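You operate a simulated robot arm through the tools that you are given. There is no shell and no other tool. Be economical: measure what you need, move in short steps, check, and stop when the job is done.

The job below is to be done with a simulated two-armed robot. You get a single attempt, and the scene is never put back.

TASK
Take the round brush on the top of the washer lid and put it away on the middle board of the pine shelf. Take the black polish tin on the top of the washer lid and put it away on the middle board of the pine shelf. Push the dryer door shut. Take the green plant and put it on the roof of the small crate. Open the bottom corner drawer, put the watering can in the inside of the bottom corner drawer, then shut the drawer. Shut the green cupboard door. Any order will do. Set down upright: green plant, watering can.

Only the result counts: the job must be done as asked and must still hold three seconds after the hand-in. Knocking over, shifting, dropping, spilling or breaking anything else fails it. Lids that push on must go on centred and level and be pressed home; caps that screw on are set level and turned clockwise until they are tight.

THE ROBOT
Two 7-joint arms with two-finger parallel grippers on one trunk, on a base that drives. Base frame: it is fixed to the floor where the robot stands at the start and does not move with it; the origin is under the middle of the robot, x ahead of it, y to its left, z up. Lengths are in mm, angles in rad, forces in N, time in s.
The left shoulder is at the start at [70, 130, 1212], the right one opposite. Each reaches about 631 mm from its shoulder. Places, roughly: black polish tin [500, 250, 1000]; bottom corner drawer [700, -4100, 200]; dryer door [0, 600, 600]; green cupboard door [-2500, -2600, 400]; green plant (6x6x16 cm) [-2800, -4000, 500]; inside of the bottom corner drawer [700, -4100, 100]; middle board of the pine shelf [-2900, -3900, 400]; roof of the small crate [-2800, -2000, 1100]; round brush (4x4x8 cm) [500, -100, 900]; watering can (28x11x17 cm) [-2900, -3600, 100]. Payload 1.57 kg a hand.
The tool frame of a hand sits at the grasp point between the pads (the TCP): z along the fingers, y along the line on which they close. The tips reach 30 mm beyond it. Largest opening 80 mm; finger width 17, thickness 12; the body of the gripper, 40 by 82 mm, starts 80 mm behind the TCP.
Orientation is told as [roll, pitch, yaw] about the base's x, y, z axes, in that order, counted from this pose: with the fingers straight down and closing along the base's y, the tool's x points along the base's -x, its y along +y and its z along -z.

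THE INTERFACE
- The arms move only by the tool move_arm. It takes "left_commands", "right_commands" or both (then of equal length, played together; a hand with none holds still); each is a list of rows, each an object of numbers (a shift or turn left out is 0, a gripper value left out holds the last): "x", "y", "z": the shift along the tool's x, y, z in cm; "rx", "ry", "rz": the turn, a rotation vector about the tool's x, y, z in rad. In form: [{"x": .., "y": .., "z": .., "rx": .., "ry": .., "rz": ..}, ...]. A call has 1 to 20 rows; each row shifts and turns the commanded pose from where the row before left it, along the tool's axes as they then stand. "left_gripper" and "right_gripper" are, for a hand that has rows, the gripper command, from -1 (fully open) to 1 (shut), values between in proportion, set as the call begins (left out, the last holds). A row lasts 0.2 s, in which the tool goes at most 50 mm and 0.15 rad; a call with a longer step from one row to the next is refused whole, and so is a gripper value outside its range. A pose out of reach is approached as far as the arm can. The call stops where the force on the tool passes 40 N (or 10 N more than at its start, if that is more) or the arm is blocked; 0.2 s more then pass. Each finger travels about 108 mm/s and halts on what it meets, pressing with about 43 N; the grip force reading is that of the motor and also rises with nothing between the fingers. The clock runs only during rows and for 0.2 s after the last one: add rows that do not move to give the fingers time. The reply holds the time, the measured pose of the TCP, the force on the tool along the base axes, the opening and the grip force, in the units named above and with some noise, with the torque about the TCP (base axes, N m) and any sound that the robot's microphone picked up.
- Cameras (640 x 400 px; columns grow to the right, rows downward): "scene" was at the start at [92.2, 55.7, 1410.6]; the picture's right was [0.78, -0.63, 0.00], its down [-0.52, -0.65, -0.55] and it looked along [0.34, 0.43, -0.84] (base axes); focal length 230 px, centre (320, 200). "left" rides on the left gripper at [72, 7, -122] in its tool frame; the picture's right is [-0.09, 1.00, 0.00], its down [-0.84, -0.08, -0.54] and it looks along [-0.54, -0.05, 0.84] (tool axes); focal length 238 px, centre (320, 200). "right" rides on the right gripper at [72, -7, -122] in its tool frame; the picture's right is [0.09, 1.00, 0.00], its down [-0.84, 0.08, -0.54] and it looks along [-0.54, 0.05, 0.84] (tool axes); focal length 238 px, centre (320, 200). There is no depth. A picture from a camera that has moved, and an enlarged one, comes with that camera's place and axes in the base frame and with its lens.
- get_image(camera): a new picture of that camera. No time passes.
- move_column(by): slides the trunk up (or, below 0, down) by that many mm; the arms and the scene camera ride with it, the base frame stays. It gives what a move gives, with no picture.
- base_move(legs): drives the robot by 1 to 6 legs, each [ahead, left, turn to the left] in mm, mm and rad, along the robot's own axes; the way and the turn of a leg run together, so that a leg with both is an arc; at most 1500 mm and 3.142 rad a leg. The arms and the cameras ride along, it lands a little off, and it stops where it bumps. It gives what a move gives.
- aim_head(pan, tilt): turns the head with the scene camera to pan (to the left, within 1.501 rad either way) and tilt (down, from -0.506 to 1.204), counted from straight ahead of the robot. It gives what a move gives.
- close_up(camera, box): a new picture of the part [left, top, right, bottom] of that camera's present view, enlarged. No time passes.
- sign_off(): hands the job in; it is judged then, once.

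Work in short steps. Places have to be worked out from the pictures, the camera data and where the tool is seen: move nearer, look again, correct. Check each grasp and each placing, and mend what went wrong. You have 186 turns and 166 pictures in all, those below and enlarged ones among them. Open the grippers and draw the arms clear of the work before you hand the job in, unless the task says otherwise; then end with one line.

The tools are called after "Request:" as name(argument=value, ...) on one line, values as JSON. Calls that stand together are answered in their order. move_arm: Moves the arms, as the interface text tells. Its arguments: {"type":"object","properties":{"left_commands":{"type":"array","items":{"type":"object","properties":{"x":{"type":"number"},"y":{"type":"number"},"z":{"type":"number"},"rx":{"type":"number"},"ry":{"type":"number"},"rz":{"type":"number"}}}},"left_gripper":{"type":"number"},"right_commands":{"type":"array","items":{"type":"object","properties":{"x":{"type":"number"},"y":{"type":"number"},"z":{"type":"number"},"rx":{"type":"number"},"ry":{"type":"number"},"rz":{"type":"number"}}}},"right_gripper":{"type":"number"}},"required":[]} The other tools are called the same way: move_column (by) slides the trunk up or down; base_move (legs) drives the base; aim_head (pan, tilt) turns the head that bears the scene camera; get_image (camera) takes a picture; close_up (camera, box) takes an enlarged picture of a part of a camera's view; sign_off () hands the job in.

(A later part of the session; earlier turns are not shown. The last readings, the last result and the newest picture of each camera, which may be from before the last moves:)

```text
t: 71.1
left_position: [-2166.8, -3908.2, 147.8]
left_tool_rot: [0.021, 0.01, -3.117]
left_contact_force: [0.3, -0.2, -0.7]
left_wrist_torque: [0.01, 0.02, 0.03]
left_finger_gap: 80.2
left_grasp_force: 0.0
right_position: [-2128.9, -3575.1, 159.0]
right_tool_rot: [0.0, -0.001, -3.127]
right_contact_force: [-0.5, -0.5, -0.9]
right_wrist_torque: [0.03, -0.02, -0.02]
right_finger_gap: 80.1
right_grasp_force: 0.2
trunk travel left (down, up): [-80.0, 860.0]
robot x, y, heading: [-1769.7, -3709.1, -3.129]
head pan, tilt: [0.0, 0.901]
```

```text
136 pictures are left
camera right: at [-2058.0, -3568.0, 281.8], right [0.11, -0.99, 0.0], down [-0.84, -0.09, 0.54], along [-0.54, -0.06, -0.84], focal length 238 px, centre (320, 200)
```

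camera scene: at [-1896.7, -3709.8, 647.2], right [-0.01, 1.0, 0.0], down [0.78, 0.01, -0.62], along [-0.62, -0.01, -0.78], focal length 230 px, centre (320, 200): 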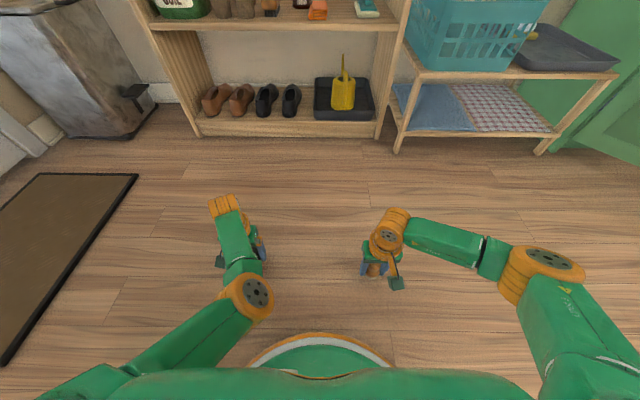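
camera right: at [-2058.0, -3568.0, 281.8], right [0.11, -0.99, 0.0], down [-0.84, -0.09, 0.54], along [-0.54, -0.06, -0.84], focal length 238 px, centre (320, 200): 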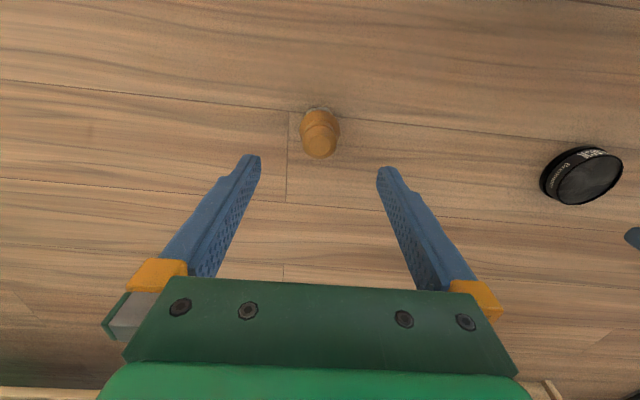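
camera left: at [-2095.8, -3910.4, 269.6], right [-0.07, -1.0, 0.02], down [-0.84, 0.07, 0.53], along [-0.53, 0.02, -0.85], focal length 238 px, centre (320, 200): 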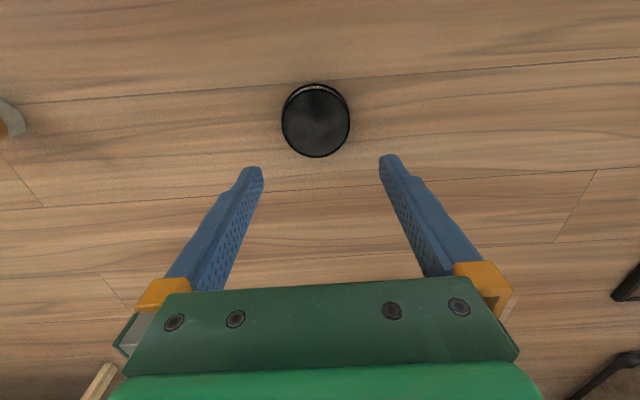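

Both objects stand on the floor. Next I'll tilt both hands forward by 0.7 rad about their TCPs.

Request:
move_arm(left_commands=[{"ry": -0.14}, {"ry": -0.14}, {"ry": -0.14}, {"ry": -0.14}, {"ry": -0.14}, {}], right_commands=[{"ry": -0.14}, {"ry": -0.14}, {"ry": -0.14}, {"ry": -0.14}, {"ry": -0.14}, {}])

Request:
get_image(camera="left")

Request:
get_image(camera="right")

```text
t: 71.9
left_position: [-2222.9, -3934.5, 231.4]
left_tool_rot: [0.081, -0.619, -3.121]
left_contact_force: [-0.7, 0.6, -0.2]
left_wrist_torque: [-0.05, -0.01, 0.01]
left_finger_gap: 80.0
left_grasp_force: 0.0
left hand out of reach, approached as far as the arm can: row 4
right_position: [-2128.7, -3574.9, 158.7]
right_tool_rot: [0.0, -0.401, -3.129]
right_contact_force: [-0.4, 0.1, -0.3]
right_wrist_torque: [0.0, 0.05, 0.0]
right_finger_gap: 80.1
right_grasp_force: 0.0
trunk travel left (down, up): [-80.0, 860.0]
robot x, y, heading: [-1764.3, -3705.3, -3.129]
head pan, tilt: [0.0, 0.901]
stopped in row 4 (left hand): the arm was blocked; the commanded pose is now the measured one
```

```text
135 pictures are left
camera left: at [-2094.1, -3928.3, 288.4], right [-0.01, -0.99, 0.12], down [-0.37, 0.11, 0.92], along [-0.93, -0.04, -0.37], focal length 238 px, centre (320, 200)
```

left: 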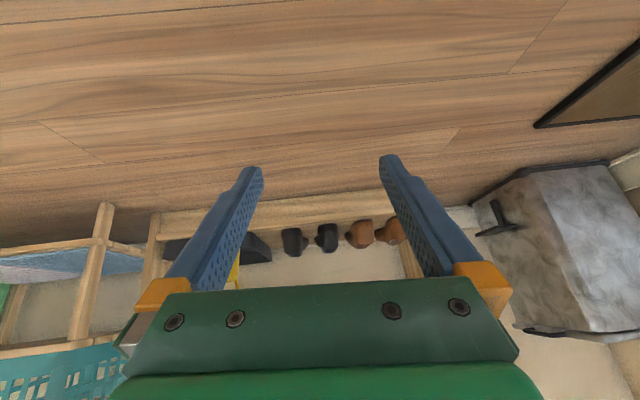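

```text
134 pictures are left
camera right: at [-2015.5, -3567.7, 243.1], right [0.1, -0.99, -0.04], down [-0.56, -0.09, 0.83], along [-0.82, -0.06, -0.56], focal length 238 px, centre (320, 200)
```

right: 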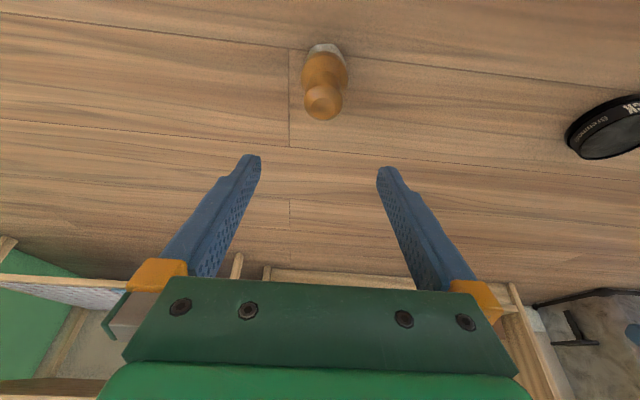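

The left arm hit a limit while tilting, so I'll look at its posture.

Request:
get_image(camera="scene")

```text
133 pictures are left
camera scene: at [-1896.4, -3710.1, 647.3], right [-0.02, 1.0, 0.0], down [0.78, 0.01, -0.62], along [-0.62, -0.01, -0.78], focal length 230 px, centre (320, 200)
```

scene: 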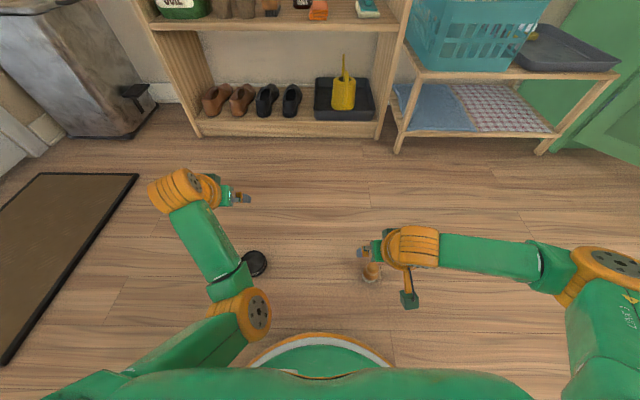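

I'll do both regrasps with the right arm. The left hand rises out of the way and un-tilts, while the right finishes its tilt.

Request:
move_arm(left_commands=[{"x": -2.3, "z": -3.2}, {"x": -2.3, "z": -3.2, "ry": 0.14}, {"x": -1.9, "z": -3.5, "ry": 0.14}, {"x": -1.3, "z": -3.8, "ry": 0.14}, {"x": -0.8, "z": -4, "ry": 0.14}], right_commands=[{"ry": -0.1}, {"ry": -0.1}, {"ry": -0.1}, {}, {}])

Request:
get_image(camera="scene")

Request:
get_image(camera="right")

```text
t: 73.1
left_position: [-2234.4, -3924.3, 414.6]
left_tool_rot: [0.054, -0.093, -3.082]
left_contact_force: [0.4, 0.7, -0.1]
left_wrist_torque: [-0.07, -0.03, 0.02]
left_finger_gap: 80.1
left_grasp_force: 0.0
left hand out of reach, approached as far as the arm can: row 3, 5
right_position: [-2125.1, -3589.6, 156.9]
right_tool_rot: [0.039, -0.667, -3.13]
right_contact_force: [-0.6, -0.6, 0.0]
right_wrist_torque: [-0.01, 0.0, -0.01]
right_finger_gap: 80.2
right_grasp_force: 0.2
right hand out of reach, approached as far as the arm can: row 3
trunk travel left (down, up): [-80.0, 860.0]
robot x, y, heading: [-1768.8, -3708.6, -3.124]
head pan, tilt: [0.0, 0.901]
```

```text
132 pictures are left
camera scene: at [-1896.7, -3709.6, 647.1], right [-0.02, 1.0, 0.0], down [0.78, 0.01, -0.62], along [-0.62, -0.01, -0.78], focal length 230 px, centre (320, 200)
```

scene: 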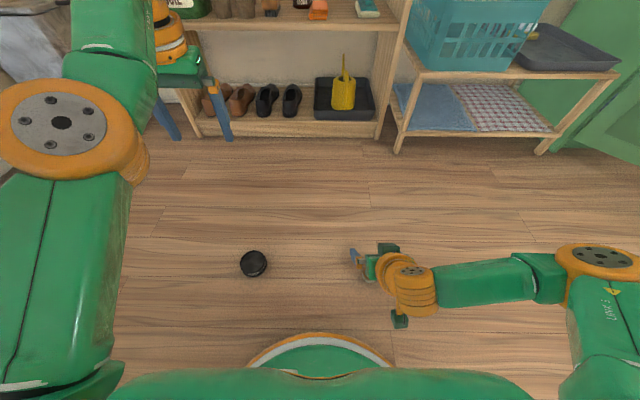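

```text
131 pictures are left
camera right: at [-1995.2, -3578.6, 209.7], right [0.11, -0.99, -0.03], down [-0.32, -0.06, 0.95], along [-0.94, -0.09, -0.33], focal length 238 px, centre (320, 200)
```

right: 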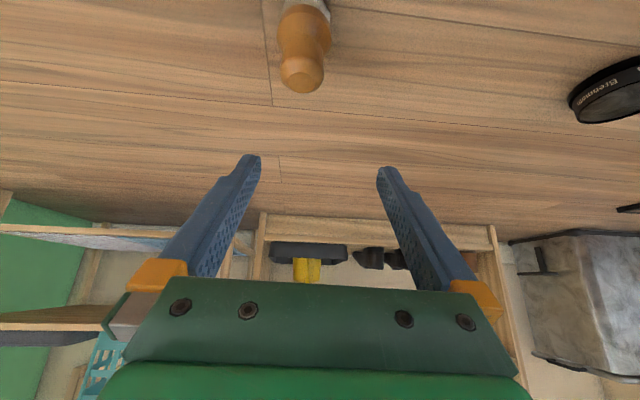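

The right hand hits a fold limit close to the body. I'll back the base off 120 mm so the objects sit further ahead.

Request:
base_move(legs=[[-120, 0, 0]])

```text
t: 74.4
left_position: [-2115.5, -3922.0, 415.7]
left_tool_rot: [0.057, -0.092, -3.092]
left_contact_force: [-0.6, 0.0, 1.3]
left_wrist_torque: [-0.01, 0.0, -0.02]
left_finger_gap: 80.0
left_grasp_force: 0.0
right_position: [-2005.6, -3587.6, 157.7]
right_tool_rot: [0.036, -0.668, -3.131]
right_contact_force: [0.3, 0.5, 0.4]
right_wrist_torque: [0.03, -0.03, 0.0]
right_finger_gap: 80.1
right_grasp_force: 0.1
trunk travel left (down, up): [-80.0, 860.0]
robot x, y, heading: [-1650.3, -3709.5, -3.125]
head pan, tilt: [0.0, 0.901]
```

I'll bring the right hand forward over the brush.

Request:
move_arm(right_commands=[{"x": -2.2, "z": 1.85}, {"x": -2.2, "z": 1.85}, {"x": -2.2, "z": 1.85}, {"x": -2.2, "z": 1.85}, {}])

Request:
get_image(camera="right")

```text
t: 75.6
left_position: [-2116.1, -3921.8, 415.2]
left_tool_rot: [0.055, -0.092, -3.089]
left_contact_force: [-0.1, 0.5, 0.0]
left_wrist_torque: [0.0, 0.02, -0.01]
left_finger_gap: 80.0
left_grasp_force: 0.2
right_position: [-2120.1, -3591.0, 155.1]
right_tool_rot: [0.038, -0.667, -3.133]
right_contact_force: [1.3, -0.3, -0.5]
right_wrist_torque: [0.03, 0.0, 0.0]
right_finger_gap: 80.1
right_grasp_force: 0.1
trunk travel left (down, up): [-80.0, 860.0]
robot x, y, heading: [-1646.7, -3709.0, -3.127]
head pan, tilt: [0.0, 0.901]
```

```text
130 pictures are left
camera right: at [-1989.7, -3580.6, 206.5], right [0.1, -0.99, -0.03], down [-0.32, -0.06, 0.95], along [-0.94, -0.09, -0.32], focal length 238 px, centre (320, 200)
```

right: 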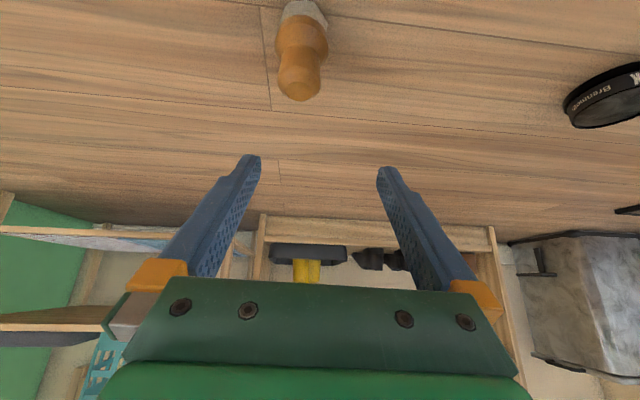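

The brush is at about (-2122, -3577). I'll correct y and roll, then descend vertically to z≈45.

Request:
move_arm(right_commands=[{"y": -1.4, "rx": 0.038}, {"x": 1.9, "z": 2.4}, {"x": 1.9, "z": 2.4}, {}])

Request:
get_image(camera="right")

```text
t: 76.6
left_position: [-2116.1, -3921.8, 414.3]
left_tool_rot: [0.056, -0.093, -3.091]
left_contact_force: [0.3, 0.2, -0.7]
left_wrist_torque: [0.01, -0.02, -0.02]
left_finger_gap: 80.1
left_grasp_force: 0.0
right_position: [-2121.2, -3577.4, 92.0]
right_tool_rot: [-0.002, -0.667, -3.132]
right_contact_force: [-0.1, -1.0, -1.1]
right_wrist_torque: [-0.04, -0.01, 0.02]
right_finger_gap: 80.1
right_grasp_force: 0.2
trunk travel left (down, up): [-80.0, 860.0]
robot x, y, heading: [-1645.7, -3708.6, -3.128]
head pan, tilt: [0.0, 0.901]
```

```text
129 pictures are left
camera right: at [-1990.2, -3570.9, 142.6], right [0.08, -0.99, -0.06], down [-0.32, -0.08, 0.94], along [-0.94, -0.06, -0.33], focal length 238 px, centre (320, 200)
```

right: 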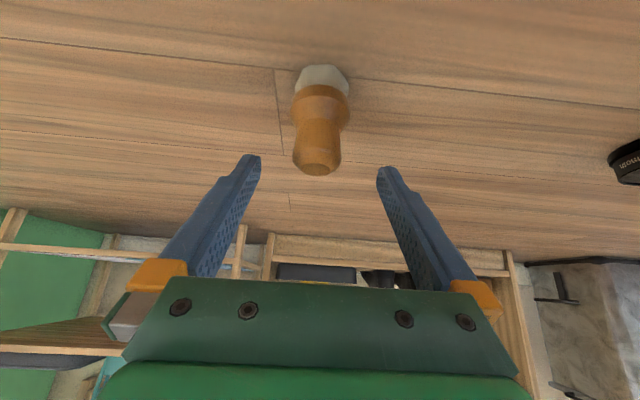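

It's centred, so I'll descend the rest and close.

Request:
move_arm(right_commands=[{"x": 1.4, "z": 1.8}, {"x": 1.4, "z": 1.8}, {}])

Request:
move_arm(right_commands=[{}, {}, {}], right_gripper=1)

Request:
get_image(camera="right")

```text
t: 77.4
left_position: [-2116.4, -3921.7, 415.7]
left_tool_rot: [0.056, -0.091, -3.091]
left_contact_force: [1.0, 0.3, -0.2]
left_wrist_torque: [-0.02, 0.0, -0.03]
left_finger_gap: 80.0
left_grasp_force: 0.0
right_position: [-2120.0, -3578.0, 47.6]
right_tool_rot: [-0.001, -0.667, -3.133]
right_contact_force: [0.1, -0.5, 0.3]
right_wrist_torque: [0.0, 0.03, 0.01]
right_finger_gap: 80.1
right_grasp_force: 0.0
trunk travel left (down, up): [-80.0, 860.0]
robot x, y, heading: [-1650.3, -3709.0, -3.125]
head pan, tilt: [0.0, 0.901]
```

```text
t: 78.2
left_position: [-2115.7, -3922.2, 414.7]
left_tool_rot: [0.057, -0.093, -3.089]
left_contact_force: [-0.3, 0.5, -0.5]
left_wrist_torque: [0.03, -0.03, 0.02]
left_finger_gap: 80.1
left_grasp_force: 0.0
right_position: [-2120.8, -3578.2, 48.3]
right_tool_rot: [-0.002, -0.667, -3.132]
right_contact_force: [0.5, -0.4, 0.8]
right_wrist_torque: [0.01, -0.01, 0.01]
right_finger_gap: 38.0
right_grasp_force: 43.1
trunk travel left (down, up): [-80.0, 860.0]
robot x, y, heading: [-1649.3, -3707.5, -3.133]
head pan, tilt: [0.0, 0.901]
```

```text
128 pictures are left
camera right: at [-1989.6, -3571.2, 99.3], right [0.08, -0.99, -0.06], down [-0.32, -0.08, 0.94], along [-0.94, -0.06, -0.33], focal length 238 px, centre (320, 200)
```

right: 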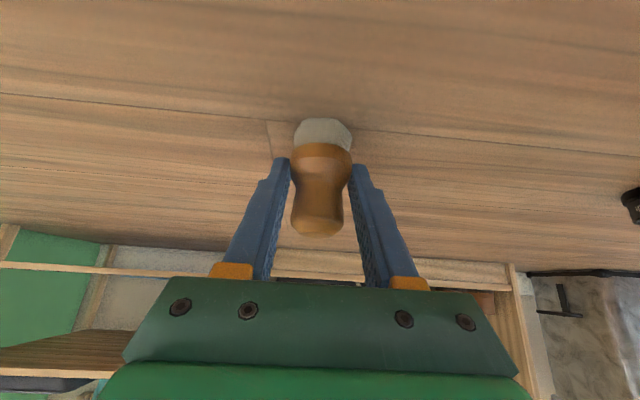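

The brush is gripped upright at tilt 0.667. I'll lift it while tilting the left hand for the tin.

Request:
move_arm(right_commands=[{"x": -1.2, "z": -1.6}, {"x": -2.4, "z": -3.1}, {"x": -2.4, "z": -3.1}, {"x": -2.4, "z": -3.1}, {}, {}], left_commands=[{"ry": -0.144, "rx": 0.05}, {"ry": -0.144}, {"ry": -0.144}, {"ry": -0.144}, {}, {}])

Request:
get_image(camera="left")

Request:
get_image(camera="scene")

```text
refused: row 1 steps farther than a row can; nothing moved
```

```text
127 pictures are left
camera left: at [-2033.1, -3917.1, 529.9], right [-0.04, -1.0, 0.06], down [-0.79, 0.07, 0.61], along [-0.61, -0.03, -0.79], focal length 238 px, centre (320, 200)
```

left: 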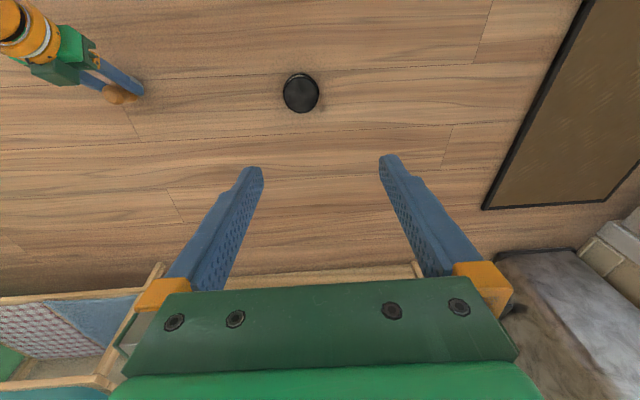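

```text
126 pictures are left
camera scene: at [-1776.8, -3708.1, 647.2], right [-0.01, 1.0, 0.0], down [0.78, 0.01, -0.62], along [-0.62, -0.01, -0.78], focal length 230 px, centre (320, 200)
```

scene: 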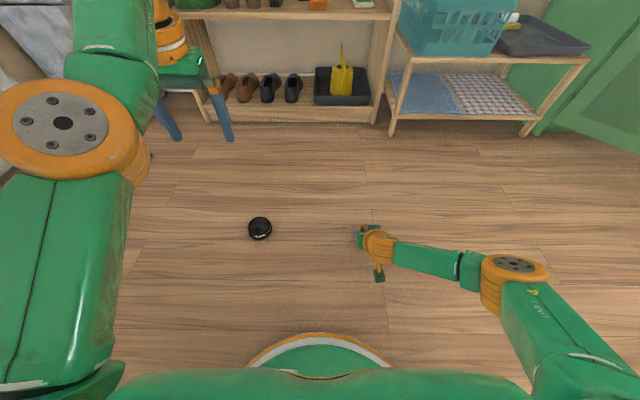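

I'll retry with the row step within its limit.

Request:
move_arm(right_commands=[{"x": -1.2, "z": -1.6}, {"x": -2.4, "z": -3.1}, {"x": -2.4, "z": -3.1}, {"x": -2.4, "z": -3.1}, {}, {}], left_commands=[{"rx": 0.055}, {"ry": -0.144}, {"ry": -0.144}, {"ry": -0.144}, {"ry": -0.144}, {}])

Request:
get_image(camera="left")

```text
t: 79.6
left_position: [-2130.1, -3929.4, 417.1]
left_tool_rot: [0.002, -0.671, -3.089]
left_contact_force: [0.4, -0.1, 0.3]
left_wrist_torque: [-0.01, -0.02, 0.0]
left_finger_gap: 79.9
left_grasp_force: 0.1
left hand out of reach, approached as far as the arm can: row 3, 4, 5
right_position: [-2120.0, -3577.5, 185.4]
right_tool_rot: [-0.001, -0.667, -3.132]
right_contact_force: [0.0, 0.0, -0.2]
right_wrist_torque: [0.01, -0.02, -0.03]
right_finger_gap: 38.3
right_grasp_force: 43.2
trunk travel left (down, up): [-80.0, 860.0]
robot x, y, heading: [-1649.3, -3708.2, -3.126]
head pan, tilt: [0.0, 0.901]
```

```text
125 pictures are left
camera left: at [-1997.4, -3929.5, 467.1], right [-0.02, -1.0, 0.06], down [-0.32, 0.06, 0.94], along [-0.95, 0.0, -0.32], focal length 238 px, centre (320, 200)
```

left: 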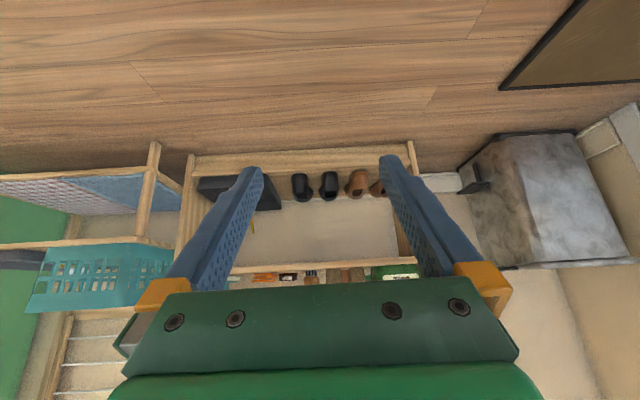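

I'll lower the left hand over the tin to z≈100.

Request:
move_arm(left_commands=[{"x": 2.2, "y": -0.29, "z": 3.3}, {"x": 2.2, "y": -0.29, "z": 3.3}, {"x": 2.2, "y": -0.29, "z": 3.3}, {"x": 2.2, "y": -0.29, "z": 3.3}, {"x": 2.2, "y": -0.29, "z": 3.3}, {"x": 2.2, "y": -0.29, "z": 3.3}, {"x": 2.2, "y": -0.29, "z": 3.3}, {"x": 2.2, "y": -0.29, "z": 3.3}, {}])

Request:
get_image(camera="left")

```text
t: 81.8
left_position: [-2157.0, -3944.2, 105.1]
left_tool_rot: [0.073, -0.676, -3.102]
left_contact_force: [0.3, -0.4, 0.3]
left_wrist_torque: [0.0, 0.02, 0.01]
left_finger_gap: 79.9
left_grasp_force: 0.1
right_position: [-2121.4, -3576.7, 185.5]
right_tool_rot: [0.0, -0.668, -3.133]
right_contact_force: [-0.6, 0.4, -1.4]
right_wrist_torque: [0.02, -0.01, -0.02]
right_finger_gap: 38.0
right_grasp_force: 43.0
trunk travel left (down, up): [-80.0, 860.0]
robot x, y, heading: [-1651.2, -3709.8, -3.128]
head pan, tilt: [0.0, 0.901]
stopped in row 9 (left hand): the arm was blocked; the commanded pose is now the measured one
```

```text
124 pictures are left
camera left: at [-2023.7, -3936.5, 154.6], right [0.01, -0.99, 0.11], down [-0.32, 0.1, 0.94], along [-0.95, -0.05, -0.32], focal length 238 px, centre (320, 200)
```

left: 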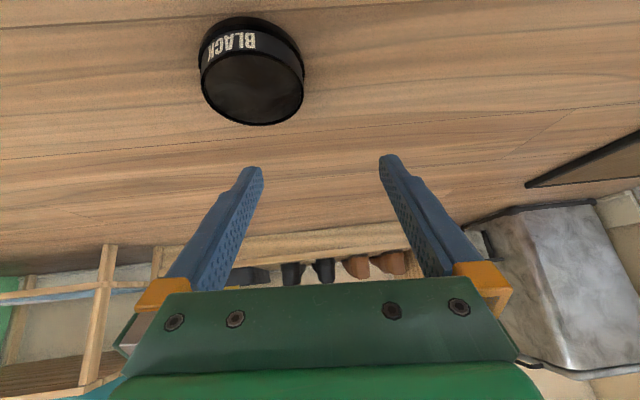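

The arm is blocked going inward. I'll shift the base 80 mm to the right so the tin sits further to the left arm's outside.

Request:
base_move(legs=[[0, -80, 0]])

Request:
move_arm(left_commands=[{"rx": 0.07}, {"y": 2.0}, {"y": 2.0}, {}])

Request:
get_image(camera="left")

```text
t: 82.8
left_position: [-2156.6, -3863.3, 101.8]
left_tool_rot: [0.071, -0.671, -3.102]
left_contact_force: [0.5, -0.4, 1.3]
left_wrist_torque: [-0.02, 0.01, -0.02]
left_finger_gap: 79.9
left_grasp_force: 0.0
right_position: [-2121.2, -3497.0, 185.6]
right_tool_rot: [-0.003, -0.666, -3.134]
right_contact_force: [0.0, 0.0, -0.6]
right_wrist_torque: [-0.03, 0.01, -0.03]
right_finger_gap: 38.2
right_grasp_force: 43.2
trunk travel left (down, up): [-80.0, 860.0]
robot x, y, heading: [-1650.2, -3632.7, -3.127]
head pan, tilt: [0.0, 0.901]
```

```text
t: 83.8
left_position: [-2155.1, -3903.5, 101.6]
left_tool_rot: [0.001, -0.672, -3.102]
left_contact_force: [0.6, -0.8, -0.5]
left_wrist_torque: [0.0, -0.02, -0.02]
left_finger_gap: 79.6
left_grasp_force: 0.1
right_position: [-2120.5, -3497.5, 185.9]
right_tool_rot: [-0.002, -0.667, -3.132]
right_contact_force: [0.2, -0.2, -0.2]
right_wrist_torque: [0.01, -0.03, 0.01]
right_finger_gap: 38.1
right_grasp_force: 43.1
trunk travel left (down, up): [-80.0, 860.0]
robot x, y, heading: [-1650.2, -3626.8, -3.13]
head pan, tilt: [0.0, 0.901]
```

```text
123 pictures are left
camera left: at [-2022.6, -3905.2, 153.2], right [-0.03, -1.0, 0.06], down [-0.32, 0.07, 0.95], along [-0.95, 0.01, -0.32], focal length 238 px, centre (320, 200)
```

left: 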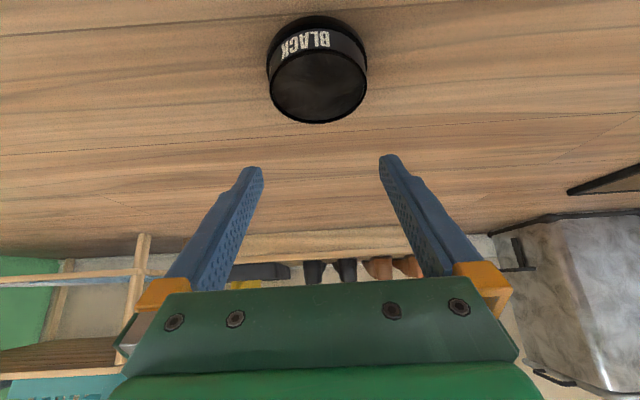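

The tin is centred between the fingers at x≈-2152. I'll move back 13 mm and descend to z≈34.

Request:
move_arm(left_commands=[{"x": 1.0, "z": -0.8}, {"x": 1.5, "z": 1.9}, {"x": 1.5, "z": 1.9}, {"x": 1.1, "z": 1.35}, {}])

Request:
get_image(camera="left")

```text
t: 85.0
left_position: [-2141.5, -3902.5, 35.9]
left_tool_rot: [0.001, -0.674, -3.102]
left_contact_force: [0.1, -0.2, 0.2]
left_wrist_torque: [0.01, 0.05, -0.04]
left_finger_gap: 79.9
left_grasp_force: 0.0
right_position: [-2120.9, -3497.2, 185.3]
right_tool_rot: [-0.002, -0.667, -3.135]
right_contact_force: [-0.1, -0.2, -0.9]
right_wrist_torque: [0.02, -0.05, 0.0]
right_finger_gap: 38.4
right_grasp_force: 42.5
trunk travel left (down, up): [-80.0, 860.0]
robot x, y, heading: [-1649.0, -3630.4, -3.129]
head pan, tilt: [0.0, 0.901]
```

```text
122 pictures are left
camera left: at [-2009.0, -3904.1, 86.5], right [-0.03, -1.0, 0.06], down [-0.32, 0.07, 0.95], along [-0.95, 0.01, -0.32], focal length 238 px, centre (320, 200)
```

left: 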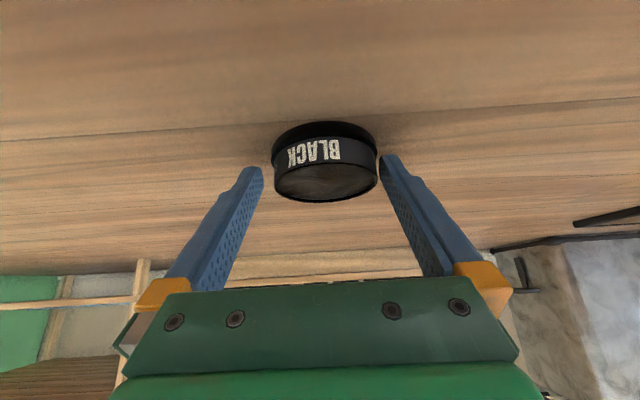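

I'll shift back 8 mm and sideways 3 mm, then close.

Request:
move_arm(left_commands=[{"x": 0.62, "y": 0.25, "z": -0.5}, {}])

Request:
move_arm(left_commands=[{}, {}, {}], left_gripper=1)

Request:
get_image(camera="left")

```text
t: 85.6
left_position: [-2134.1, -3906.1, 36.3]
left_tool_rot: [0.002, -0.672, -3.103]
left_contact_force: [0.3, -0.3, -0.2]
left_wrist_torque: [-0.01, 0.01, 0.05]
left_finger_gap: 80.0
left_grasp_force: 0.1
right_position: [-2121.4, -3497.5, 184.6]
right_tool_rot: [-0.002, -0.667, -3.132]
right_contact_force: [0.0, 0.0, -0.5]
right_wrist_torque: [0.01, 0.01, 0.0]
right_finger_gap: 37.8
right_grasp_force: 42.9
trunk travel left (down, up): [-80.0, 860.0]
robot x, y, heading: [-1649.1, -3630.0, -3.126]
head pan, tilt: [0.0, 0.901]
```

```text
t: 86.4
left_position: [-2133.3, -3906.7, 37.8]
left_tool_rot: [0.003, -0.674, -3.103]
left_contact_force: [1.0, 0.4, 0.1]
left_wrist_torque: [-0.04, 0.01, -0.03]
left_finger_gap: 67.3
left_grasp_force: 42.6
right_position: [-2121.2, -3497.1, 185.1]
right_tool_rot: [-0.002, -0.666, -3.134]
right_contact_force: [-0.1, -0.3, -0.9]
right_wrist_torque: [0.05, 0.0, -0.02]
right_finger_gap: 38.1
right_grasp_force: 42.5
trunk travel left (down, up): [-80.0, 860.0]
robot x, y, heading: [-1647.5, -3627.9, -3.129]
head pan, tilt: [0.0, 0.901]
```

```text
121 pictures are left
camera left: at [-2001.1, -3907.2, 87.0], right [-0.03, -1.0, 0.06], down [-0.32, 0.07, 0.95], along [-0.95, 0.01, -0.32], focal length 238 px, centre (320, 200)
```

left: 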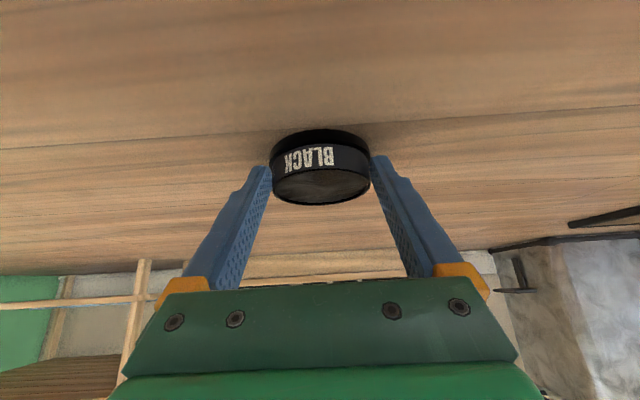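

It's gripped. I'll lift it and raise the trunk by 400, then view the middle board.

Request:
move_arm(left_commands=[{"x": -1, "z": -1.3}, {"x": -2.3, "z": -3}, {"x": -2.3, "z": -3}, {"x": -2.3, "z": -3}, {}])

Request:
move_column(by=400)

Request:
aim_head(pan=0.15, tilt=0.5)

Request:
get_image(camera="scene")

Request:
get_image(camera="left")

```text
t: 87.6
left_position: [-2130.4, -3905.7, 167.7]
left_tool_rot: [0.001, -0.672, -3.105]
left_contact_force: [-0.1, -0.4, -1.7]
left_wrist_torque: [0.03, -0.04, -0.04]
left_finger_gap: 67.3
left_grasp_force: 43.6
right_position: [-2120.8, -3497.8, 185.3]
right_tool_rot: [-0.002, -0.667, -3.133]
right_contact_force: [0.3, -0.3, -0.9]
right_wrist_torque: [-0.02, -0.02, 0.0]
right_finger_gap: 37.9
right_grasp_force: 43.2
trunk travel left (down, up): [-80.0, 860.0]
robot x, y, heading: [-1650.6, -3629.8, -3.126]
head pan, tilt: [0.0, 0.901]
```

```text
t: 91.5
left_position: [-2131.9, -3904.2, 567.6]
left_tool_rot: [0.001, -0.672, -3.101]
left_contact_force: [1.5, -0.4, -1.7]
left_wrist_torque: [0.01, -0.01, -0.02]
left_finger_gap: 67.4
left_grasp_force: 42.9
right_position: [-2121.9, -3497.5, 584.6]
right_tool_rot: [-0.002, -0.668, -3.133]
right_contact_force: [-0.3, 0.0, -0.7]
right_wrist_torque: [0.0, -0.01, 0.02]
right_finger_gap: 38.3
right_grasp_force: 43.0
trunk travel left (down, up): [-480.0, 460.0]
robot x, y, heading: [-1651.0, -3628.5, -3.13]
head pan, tilt: [0.0, 0.901]
```

```text
t: 92.3
left_position: [-2131.0, -3905.2, 568.2]
left_tool_rot: [0.001, -0.672, -3.103]
left_contact_force: [-0.1, -0.2, -0.7]
left_wrist_torque: [0.0, -0.05, -0.02]
left_finger_gap: 67.4
left_grasp_force: 43.1
right_position: [-2121.2, -3498.0, 586.2]
right_tool_rot: [-0.002, -0.668, -3.131]
right_contact_force: [0.1, 0.3, -0.3]
right_wrist_torque: [0.02, 0.0, -0.01]
right_finger_gap: 38.2
right_grasp_force: 43.3
trunk travel left (down, up): [-480.0, 460.0]
robot x, y, heading: [-1650.1, -3628.5, -3.13]
head pan, tilt: [0.15, 0.499]
```

```text
120 pictures are left
camera scene: at [-1792.7, -3642.9, 1081.0], right [-0.16, 0.99, 0.0], down [0.47, 0.08, -0.88], along [-0.87, -0.14, -0.48], focal length 230 px, centre (320, 200)
```

scene: 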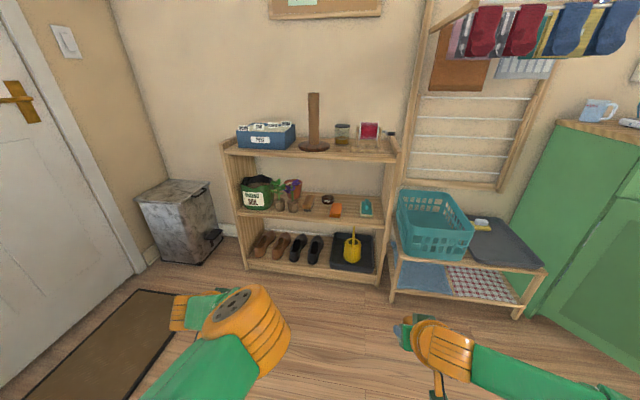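

```text
119 pictures are left
camera left: at [-1998.6, -3906.4, 617.8], right [-0.03, -1.0, 0.06], down [-0.32, 0.07, 0.95], along [-0.95, 0.01, -0.32], focal length 238 px, centre (320, 200)
```

left: 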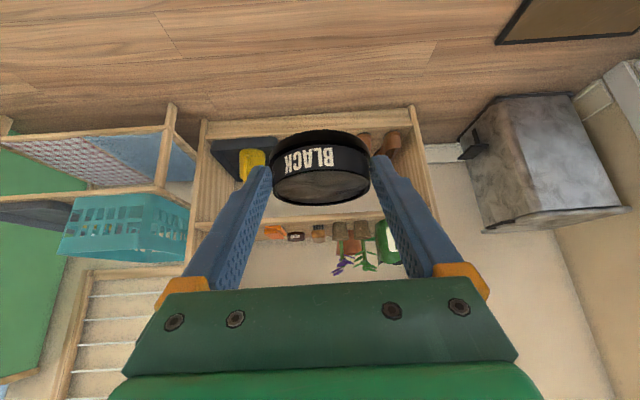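

I'll drive 420 mm ahead and view the shelf close up.

Request:
base_move(legs=[[420, 0, 0]])

Request:
close_up(camera="scene", box=[170, 140, 420, 340])

```text
t: 94.9
left_position: [-2543.7, -3907.7, 567.6]
left_tool_rot: [0.001, -0.672, -3.106]
left_contact_force: [-0.4, -0.3, -0.5]
left_wrist_torque: [0.02, -0.06, 0.01]
left_finger_gap: 67.2
left_grasp_force: 42.8
right_position: [-2533.7, -3499.6, 585.3]
right_tool_rot: [-0.001, -0.666, -3.136]
right_contact_force: [-1.2, 0.3, -0.8]
right_wrist_torque: [0.0, -0.02, -0.02]
right_finger_gap: 38.0
right_grasp_force: 43.0
trunk travel left (down, up): [-480.0, 460.0]
robot x, y, heading: [-2064.9, -3632.0, -3.139]
head pan, tilt: [0.15, 0.499]
```

```text
2.00 times, centred on (295, 240) of scene
camera zoom: at [-2205.6, -3646.9, 1081.0], right [-0.16, 0.99, 0.0], down [0.47, 0.08, -0.88], along [-0.87, -0.14, -0.48], focal length 460 px, centre (370, 120)
```

zoom: 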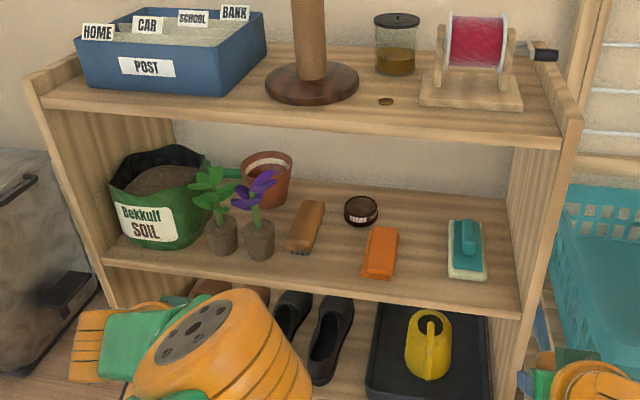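

The plan is the brush in the gap between the orange block and the teal scrubber (y≈-3643), and the tin in the front gap left of the orange block (y≈-3815). First I'll pull the left hand back 80 mm and push the right hand forward 70 mm.

Request:
move_arm(left_commands=[{"x": 3.15, "z": -2.5}, {"x": 3.15, "z": -2.5}, {}], right_commands=[{"x": -2.7, "z": 2.2}, {"x": -2.7, "z": 2.2}, {}])

Request:
base_move(legs=[[0, 140, 0]])

Request:
get_image(camera="right")

Request:
get_image(camera="scene")

```text
t: 95.7
left_position: [-2465.5, -3903.5, 567.8]
left_tool_rot: [0.002, -0.67, -3.106]
left_contact_force: [0.0, -1.0, -1.5]
left_wrist_torque: [0.01, -0.05, 0.03]
left_finger_gap: 67.3
left_grasp_force: 42.8
right_position: [-2604.3, -3501.6, 582.2]
right_tool_rot: [-0.003, -0.667, -3.136]
right_contact_force: [0.4, -0.8, -0.6]
right_wrist_torque: [-0.01, 0.03, 0.01]
right_finger_gap: 38.2
right_grasp_force: 42.7
trunk travel left (down, up): [-480.0, 460.0]
robot x, y, heading: [-2064.0, -3633.0, -3.132]
head pan, tilt: [0.15, 0.499]
```

```text
t: 97.0
left_position: [-2465.3, -4043.3, 568.7]
left_tool_rot: [0.0, -0.673, -3.11]
left_contact_force: [-0.6, 0.4, -0.7]
left_wrist_torque: [0.01, -0.02, -0.01]
left_finger_gap: 67.5
left_grasp_force: 42.5
right_position: [-2601.5, -3639.6, 582.3]
right_tool_rot: [-0.002, -0.667, -3.137]
right_contact_force: [-0.3, -0.6, -1.6]
right_wrist_torque: [0.0, 0.02, 0.0]
right_finger_gap: 38.1
right_grasp_force: 42.6
trunk travel left (down, up): [-480.0, 460.0]
robot x, y, heading: [-2063.7, -3770.1, -3.139]
head pan, tilt: [0.15, 0.499]
```

```text
117 pictures are left
camera right: at [-2471.7, -3633.5, 633.7], right [0.07, -1.0, -0.06], down [-0.32, -0.08, 0.94], along [-0.94, -0.05, -0.33], focal length 238 px, centre (320, 200)
```

right: 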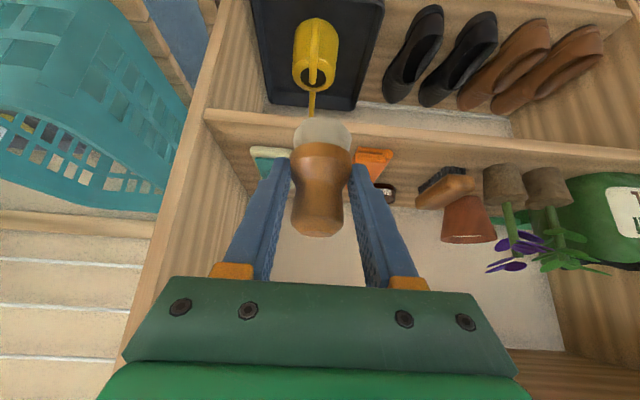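

```text
116 pictures are left
camera scene: at [-2204.2, -3787.0, 1081.0], right [-0.16, 0.99, 0.0], down [0.47, 0.08, -0.88], along [-0.87, -0.14, -0.48], focal length 230 px, centre (320, 200)
```

scene: 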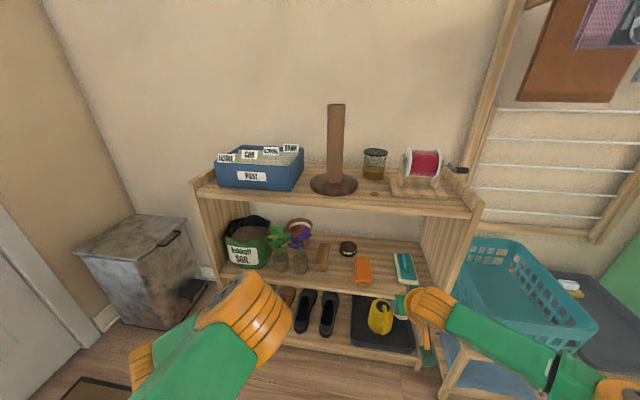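

The gap centre is about y≈-3650 and the board top about z≈447. I'll nudge the hand 10 mm left and drive ahead 190 mm with the brush held high.

Request:
move_arm(right_commands=[{"y": 1.0}, {}])

Request:
base_move(legs=[[190, 0, 0]])

Request:
get_image(camera="right")

Request:
get_image(camera="scene")

```text
t: 97.6
left_position: [-2464.6, -4044.1, 568.2]
left_tool_rot: [0.002, -0.672, -3.108]
left_contact_force: [0.0, -0.5, -1.6]
left_wrist_torque: [-0.01, -0.02, 0.01]
left_finger_gap: 67.5
left_grasp_force: 42.9
right_position: [-2602.6, -3649.7, 580.9]
right_tool_rot: [0.0, -0.667, -3.139]
right_contact_force: [-0.1, 0.2, -0.1]
right_wrist_torque: [-0.01, -0.01, 0.01]
right_finger_gap: 37.7
right_grasp_force: 43.7
trunk travel left (down, up): [-480.0, 460.0]
robot x, y, heading: [-2064.7, -3772.4, -3.136]
head pan, tilt: [0.15, 0.499]
```

```text
t: 99.2
left_position: [-2656.1, -4044.9, 569.0]
left_tool_rot: [0.001, -0.672, -3.112]
left_contact_force: [0.3, 0.5, -1.1]
left_wrist_torque: [-0.01, -0.06, 0.01]
left_finger_gap: 67.3
left_grasp_force: 43.1
right_position: [-2793.0, -3650.1, 581.0]
right_tool_rot: [-0.003, -0.666, -3.139]
right_contact_force: [0.2, -0.2, -1.1]
right_wrist_torque: [-0.02, 0.0, -0.03]
right_finger_gap: 37.9
right_grasp_force: 42.4
trunk travel left (down, up): [-480.0, 460.0]
robot x, y, heading: [-2253.7, -3777.2, -3.135]
head pan, tilt: [0.15, 0.499]
```

```text
115 pictures are left
camera right: at [-2662.1, -3644.1, 633.1], right [0.07, -1.0, -0.06], down [-0.32, -0.08, 0.94], along [-0.94, -0.05, -0.33], focal length 238 px, centre (320, 200)
```

right: 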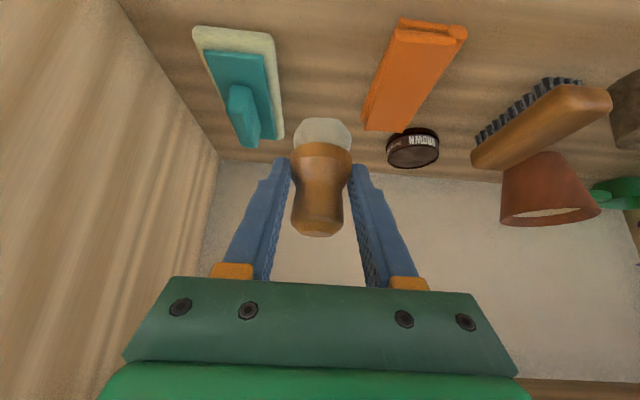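

```text
114 pictures are left
camera scene: at [-2394.6, -3787.6, 1081.0], right [-0.16, 0.99, 0.0], down [0.47, 0.07, -0.88], along [-0.87, -0.14, -0.48], focal length 230 px, centre (320, 200)
```

scene: 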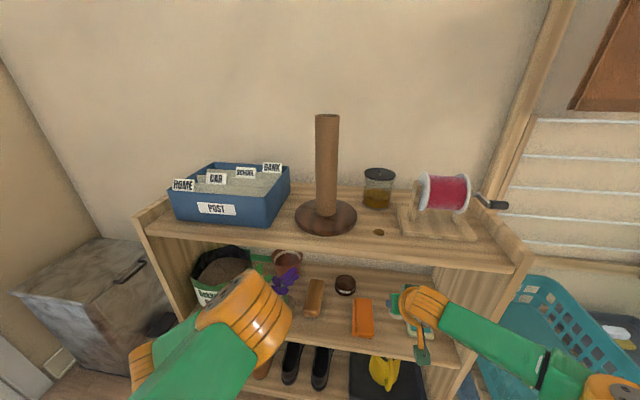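

Aligned over the gap. I'll descend, then creep to contact.

Request:
move_arm(right_commands=[{"x": 2.1, "y": 0.4, "z": 2.7}, {"x": 2.1, "z": 2.7}, {"x": 0.5, "z": 0.6}, {}])

Request:
move_arm(right_commands=[{"x": 0.25, "z": 0.32}, {"x": 0.25, "z": 0.32}, {}])

Request:
get_image(camera="right")

```text
t: 100.2
left_position: [-2655.0, -4043.4, 569.0]
left_tool_rot: [0.002, -0.673, -3.11]
left_contact_force: [0.2, -1.2, -1.9]
left_wrist_torque: [0.03, -0.06, 0.01]
left_finger_gap: 67.7
left_grasp_force: 42.9
right_position: [-2792.3, -3653.4, 505.2]
right_tool_rot: [-0.002, -0.666, -3.139]
right_contact_force: [-0.1, 0.1, -1.0]
right_wrist_torque: [-0.03, -0.04, 0.02]
right_finger_gap: 38.0
right_grasp_force: 43.0
trunk travel left (down, up): [-480.0, 460.0]
robot x, y, heading: [-2252.7, -3778.4, -3.138]
head pan, tilt: [0.15, 0.499]
```

```text
t: 101.0
left_position: [-2655.1, -4042.3, 568.7]
left_tool_rot: [0.002, -0.673, -3.111]
left_contact_force: [-0.3, -0.1, -1.4]
left_wrist_torque: [0.01, 0.0, -0.01]
left_finger_gap: 67.5
left_grasp_force: 43.1
right_position: [-2792.5, -3654.4, 498.0]
right_tool_rot: [0.0, -0.666, -3.138]
right_contact_force: [-0.3, -0.3, -1.1]
right_wrist_torque: [0.01, -0.03, 0.0]
right_finger_gap: 38.1
right_grasp_force: 42.9
trunk travel left (down, up): [-480.0, 460.0]
robot x, y, heading: [-2253.2, -3773.1, -3.135]
head pan, tilt: [0.15, 0.499]
```

```text
113 pictures are left
camera right: at [-2661.9, -3648.4, 548.9], right [0.07, -1.0, -0.06], down [-0.32, -0.08, 0.94], along [-0.94, -0.05, -0.33], focal length 238 px, centre (320, 200)
```

right: 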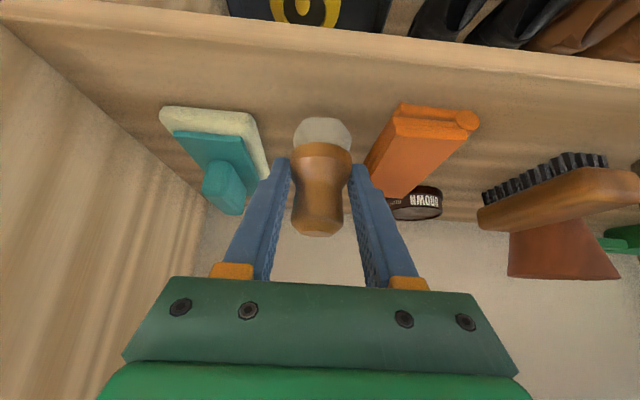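

I'm not in contact yet, so I'll keep creeping.

Request:
move_arm(right_commands=[{"x": 0.25, "z": 0.32}, {"x": 0.25, "z": 0.32}, {}])

Request:
move_arm(right_commands=[{"x": 0.25, "z": 0.32}, {"x": 0.25, "z": 0.32}, {}])

```text
t: 101.8
left_position: [-2655.7, -4042.9, 568.7]
left_tool_rot: [0.001, -0.672, -3.11]
left_contact_force: [1.1, 0.5, -2.2]
left_wrist_torque: [0.04, -0.03, -0.04]
left_finger_gap: 67.7
left_grasp_force: 43.1
right_position: [-2792.4, -3655.0, 489.0]
right_tool_rot: [-0.001, -0.667, -3.14]
right_contact_force: [0.1, -0.9, -0.3]
right_wrist_torque: [0.01, 0.01, -0.01]
right_finger_gap: 37.9
right_grasp_force: 43.2
trunk travel left (down, up): [-480.0, 460.0]
robot x, y, heading: [-2250.8, -3772.5, -3.137]
head pan, tilt: [0.15, 0.499]
```

```text
t: 102.6
left_position: [-2655.5, -4043.8, 567.9]
left_tool_rot: [0.003, -0.671, -3.108]
left_contact_force: [-1.0, -0.8, -1.2]
left_wrist_torque: [0.0, -0.04, 0.02]
left_finger_gap: 67.2
left_grasp_force: 43.3
right_position: [-2793.1, -3652.6, 480.0]
right_tool_rot: [-0.002, -0.667, -3.141]
right_contact_force: [0.5, -0.4, -0.3]
right_wrist_torque: [0.01, 0.01, -0.01]
right_finger_gap: 37.9
right_grasp_force: 42.8
trunk travel left (down, up): [-480.0, 460.0]
robot x, y, heading: [-2250.3, -3774.8, -3.132]
head pan, tilt: [0.15, 0.499]
```

Request:
get_image(camera="right")

```text
112 pictures are left
camera right: at [-2662.1, -3647.7, 532.2], right [0.07, -1.0, -0.06], down [-0.32, -0.08, 0.94], along [-0.94, -0.05, -0.33], focal length 238 px, centre (320, 200)
```

right: 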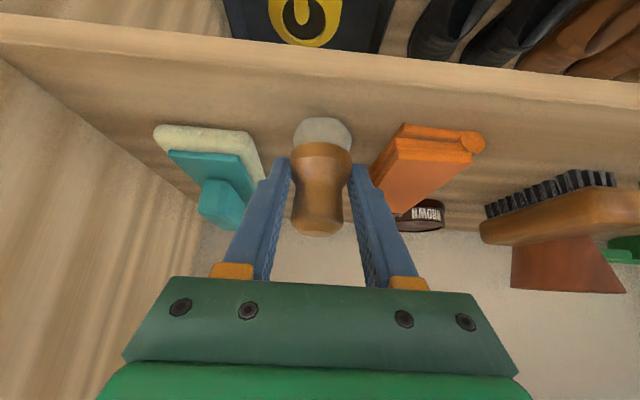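

The brush still seems above the board, so I'll continue down with the force stop on.

Request:
move_arm(right_commands=[{"x": 0.25, "z": 0.32}, {"x": 0.25, "z": 0.32}, {}])

Request:
move_arm(right_commands=[{"x": 0.19, "z": 0.24}, {"x": 0.19, "z": 0.24}, {}])

```text
t: 103.4
left_position: [-2652.6, -4044.4, 570.8]
left_tool_rot: [0.0, -0.677, -3.109]
left_contact_force: [0.7, 0.1, -1.0]
left_wrist_torque: [0.02, -0.02, -0.05]
left_finger_gap: 67.1
left_grasp_force: 43.0
right_position: [-2792.5, -3652.4, 477.2]
right_tool_rot: [-0.003, -0.678, -3.138]
right_contact_force: [-12.0, 2.2, 27.6]
right_wrist_torque: [0.03, 0.64, -0.04]
right_finger_gap: 37.8
right_grasp_force: 43.2
trunk travel left (down, up): [-480.0, 460.0]
robot x, y, heading: [-2251.2, -3775.5, -3.139]
head pan, tilt: [0.15, 0.499]
```

```text
t: 103.8
left_position: [-2652.7, -4044.2, 570.7]
left_tool_rot: [0.001, -0.679, -3.109]
left_contact_force: [0.3, -0.2, -0.8]
left_wrist_torque: [0.02, -0.03, -0.01]
left_finger_gap: 67.5
left_grasp_force: 42.9
right_position: [-2793.5, -3654.4, 478.4]
right_tool_rot: [-0.002, -0.681, -3.14]
right_contact_force: [2.2, -0.1, 23.1]
right_wrist_torque: [-0.13, -0.22, 0.03]
right_finger_gap: 37.5
right_grasp_force: 42.6
trunk travel left (down, up): [-480.0, 460.0]
robot x, y, heading: [-2249.8, -3776.9, -3.139]
head pan, tilt: [0.15, 0.499]
stopped in row 2 (right hand): the force on the tool passed its limit at 41 N (the readings are from after the stop); the commanded pose is now the measured one
```

The brush is on the board, at z≈430. I'll open partly and retreat back and up along the finger axis.

Request:
move_arm(right_commands=[{"z": -0.1}, {}, {}], right_gripper=-0.35)

Request:
get_image(camera="right")

```text
t: 104.6
left_position: [-2655.1, -4044.3, 568.4]
left_tool_rot: [0.004, -0.673, -3.11]
left_contact_force: [-0.4, -0.7, -1.6]
left_wrist_torque: [0.04, -0.04, -0.01]
left_finger_gap: 67.4
left_grasp_force: 43.2
right_position: [-2793.8, -3652.5, 472.7]
right_tool_rot: [-0.003, -0.673, -3.139]
right_contact_force: [0.3, 0.2, 0.0]
right_wrist_torque: [-0.03, 0.03, -0.01]
right_finger_gap: 53.9
right_grasp_force: 0.1
trunk travel left (down, up): [-480.0, 460.0]
robot x, y, heading: [-2252.8, -3772.7, -3.134]
head pan, tilt: [0.15, 0.499]
```

```text
111 pictures are left
camera right: at [-2662.7, -3647.2, 524.2], right [0.07, -1.0, -0.06], down [-0.32, -0.08, 0.94], along [-0.95, -0.05, -0.32], focal length 238 px, centre (320, 200)
```

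right: 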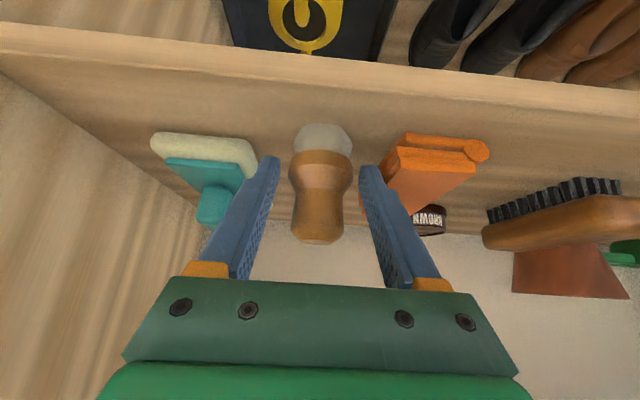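

Released and standing. I'll retreat along the fingers and back the base off.

Request:
move_arm(right_commands=[{"z": -3}, {"z": -4}, {"z": -4}, {}])

Request:
base_move(legs=[[-180, 0, 0], [0, -210, 0]])

Request:
get_image(camera="scene")

Request:
get_image(camera="left")

```text
t: 105.6
left_position: [-2656.0, -4043.5, 568.5]
left_tool_rot: [0.003, -0.672, -3.11]
left_contact_force: [-0.6, -0.5, -1.0]
left_wrist_torque: [-0.02, -0.06, 0.02]
left_finger_gap: 67.4
left_grasp_force: 42.8
right_position: [-2725.1, -3652.5, 561.0]
right_tool_rot: [-0.005, -0.671, -3.139]
right_contact_force: [0.1, -0.3, -0.3]
right_wrist_torque: [-0.03, -0.01, 0.01]
right_finger_gap: 53.9
right_grasp_force: 0.1
trunk travel left (down, up): [-480.0, 460.0]
robot x, y, heading: [-2252.9, -3773.2, -3.135]
head pan, tilt: [0.15, 0.499]
```

```text
t: 108.3
left_position: [-2478.5, -3835.9, 569.6]
left_tool_rot: [0.002, -0.673, -3.117]
left_contact_force: [-0.5, -0.9, -1.2]
left_wrist_torque: [0.02, -0.03, 0.01]
left_finger_gap: 67.3
left_grasp_force: 42.9
right_position: [-2546.2, -3442.8, 560.6]
right_tool_rot: [-0.001, -0.673, 3.137]
right_contact_force: [-0.2, 0.3, 0.1]
right_wrist_torque: [-0.03, 0.01, -0.01]
right_finger_gap: 54.3
right_grasp_force: 0.0
trunk travel left (down, up): [-480.0, 460.0]
robot x, y, heading: [-2069.1, -3573.3, 3.141]
head pan, tilt: [0.15, 0.499]
```

```text
110 pictures are left
camera scene: at [-2215.6, -3580.0, 1081.1], right [-0.15, 0.99, 0.0], down [0.47, 0.07, -0.88], along [-0.87, -0.13, -0.48], focal length 230 px, centre (320, 200)
```

scene: 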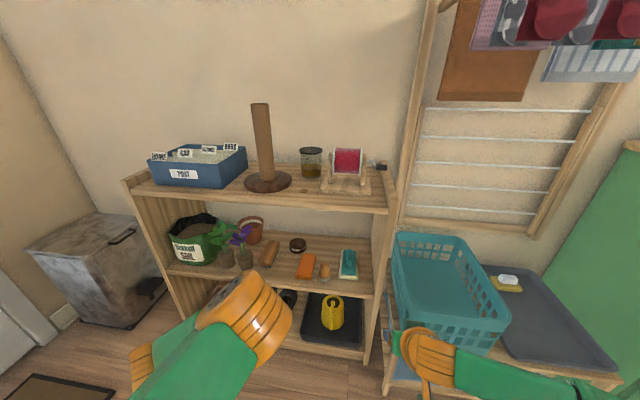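

```text
109 pictures are left
camera left: at [-2345.9, -3837.8, 619.1], right [-0.05, -1.0, 0.06], down [-0.32, 0.07, 0.94], along [-0.95, 0.02, -0.32], focal length 238 px, centre (320, 200)
```

left: 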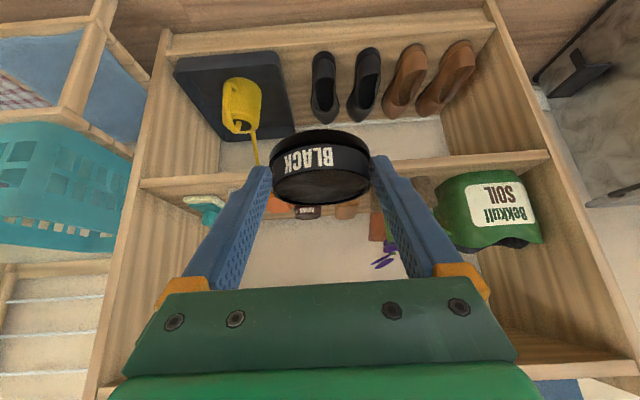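

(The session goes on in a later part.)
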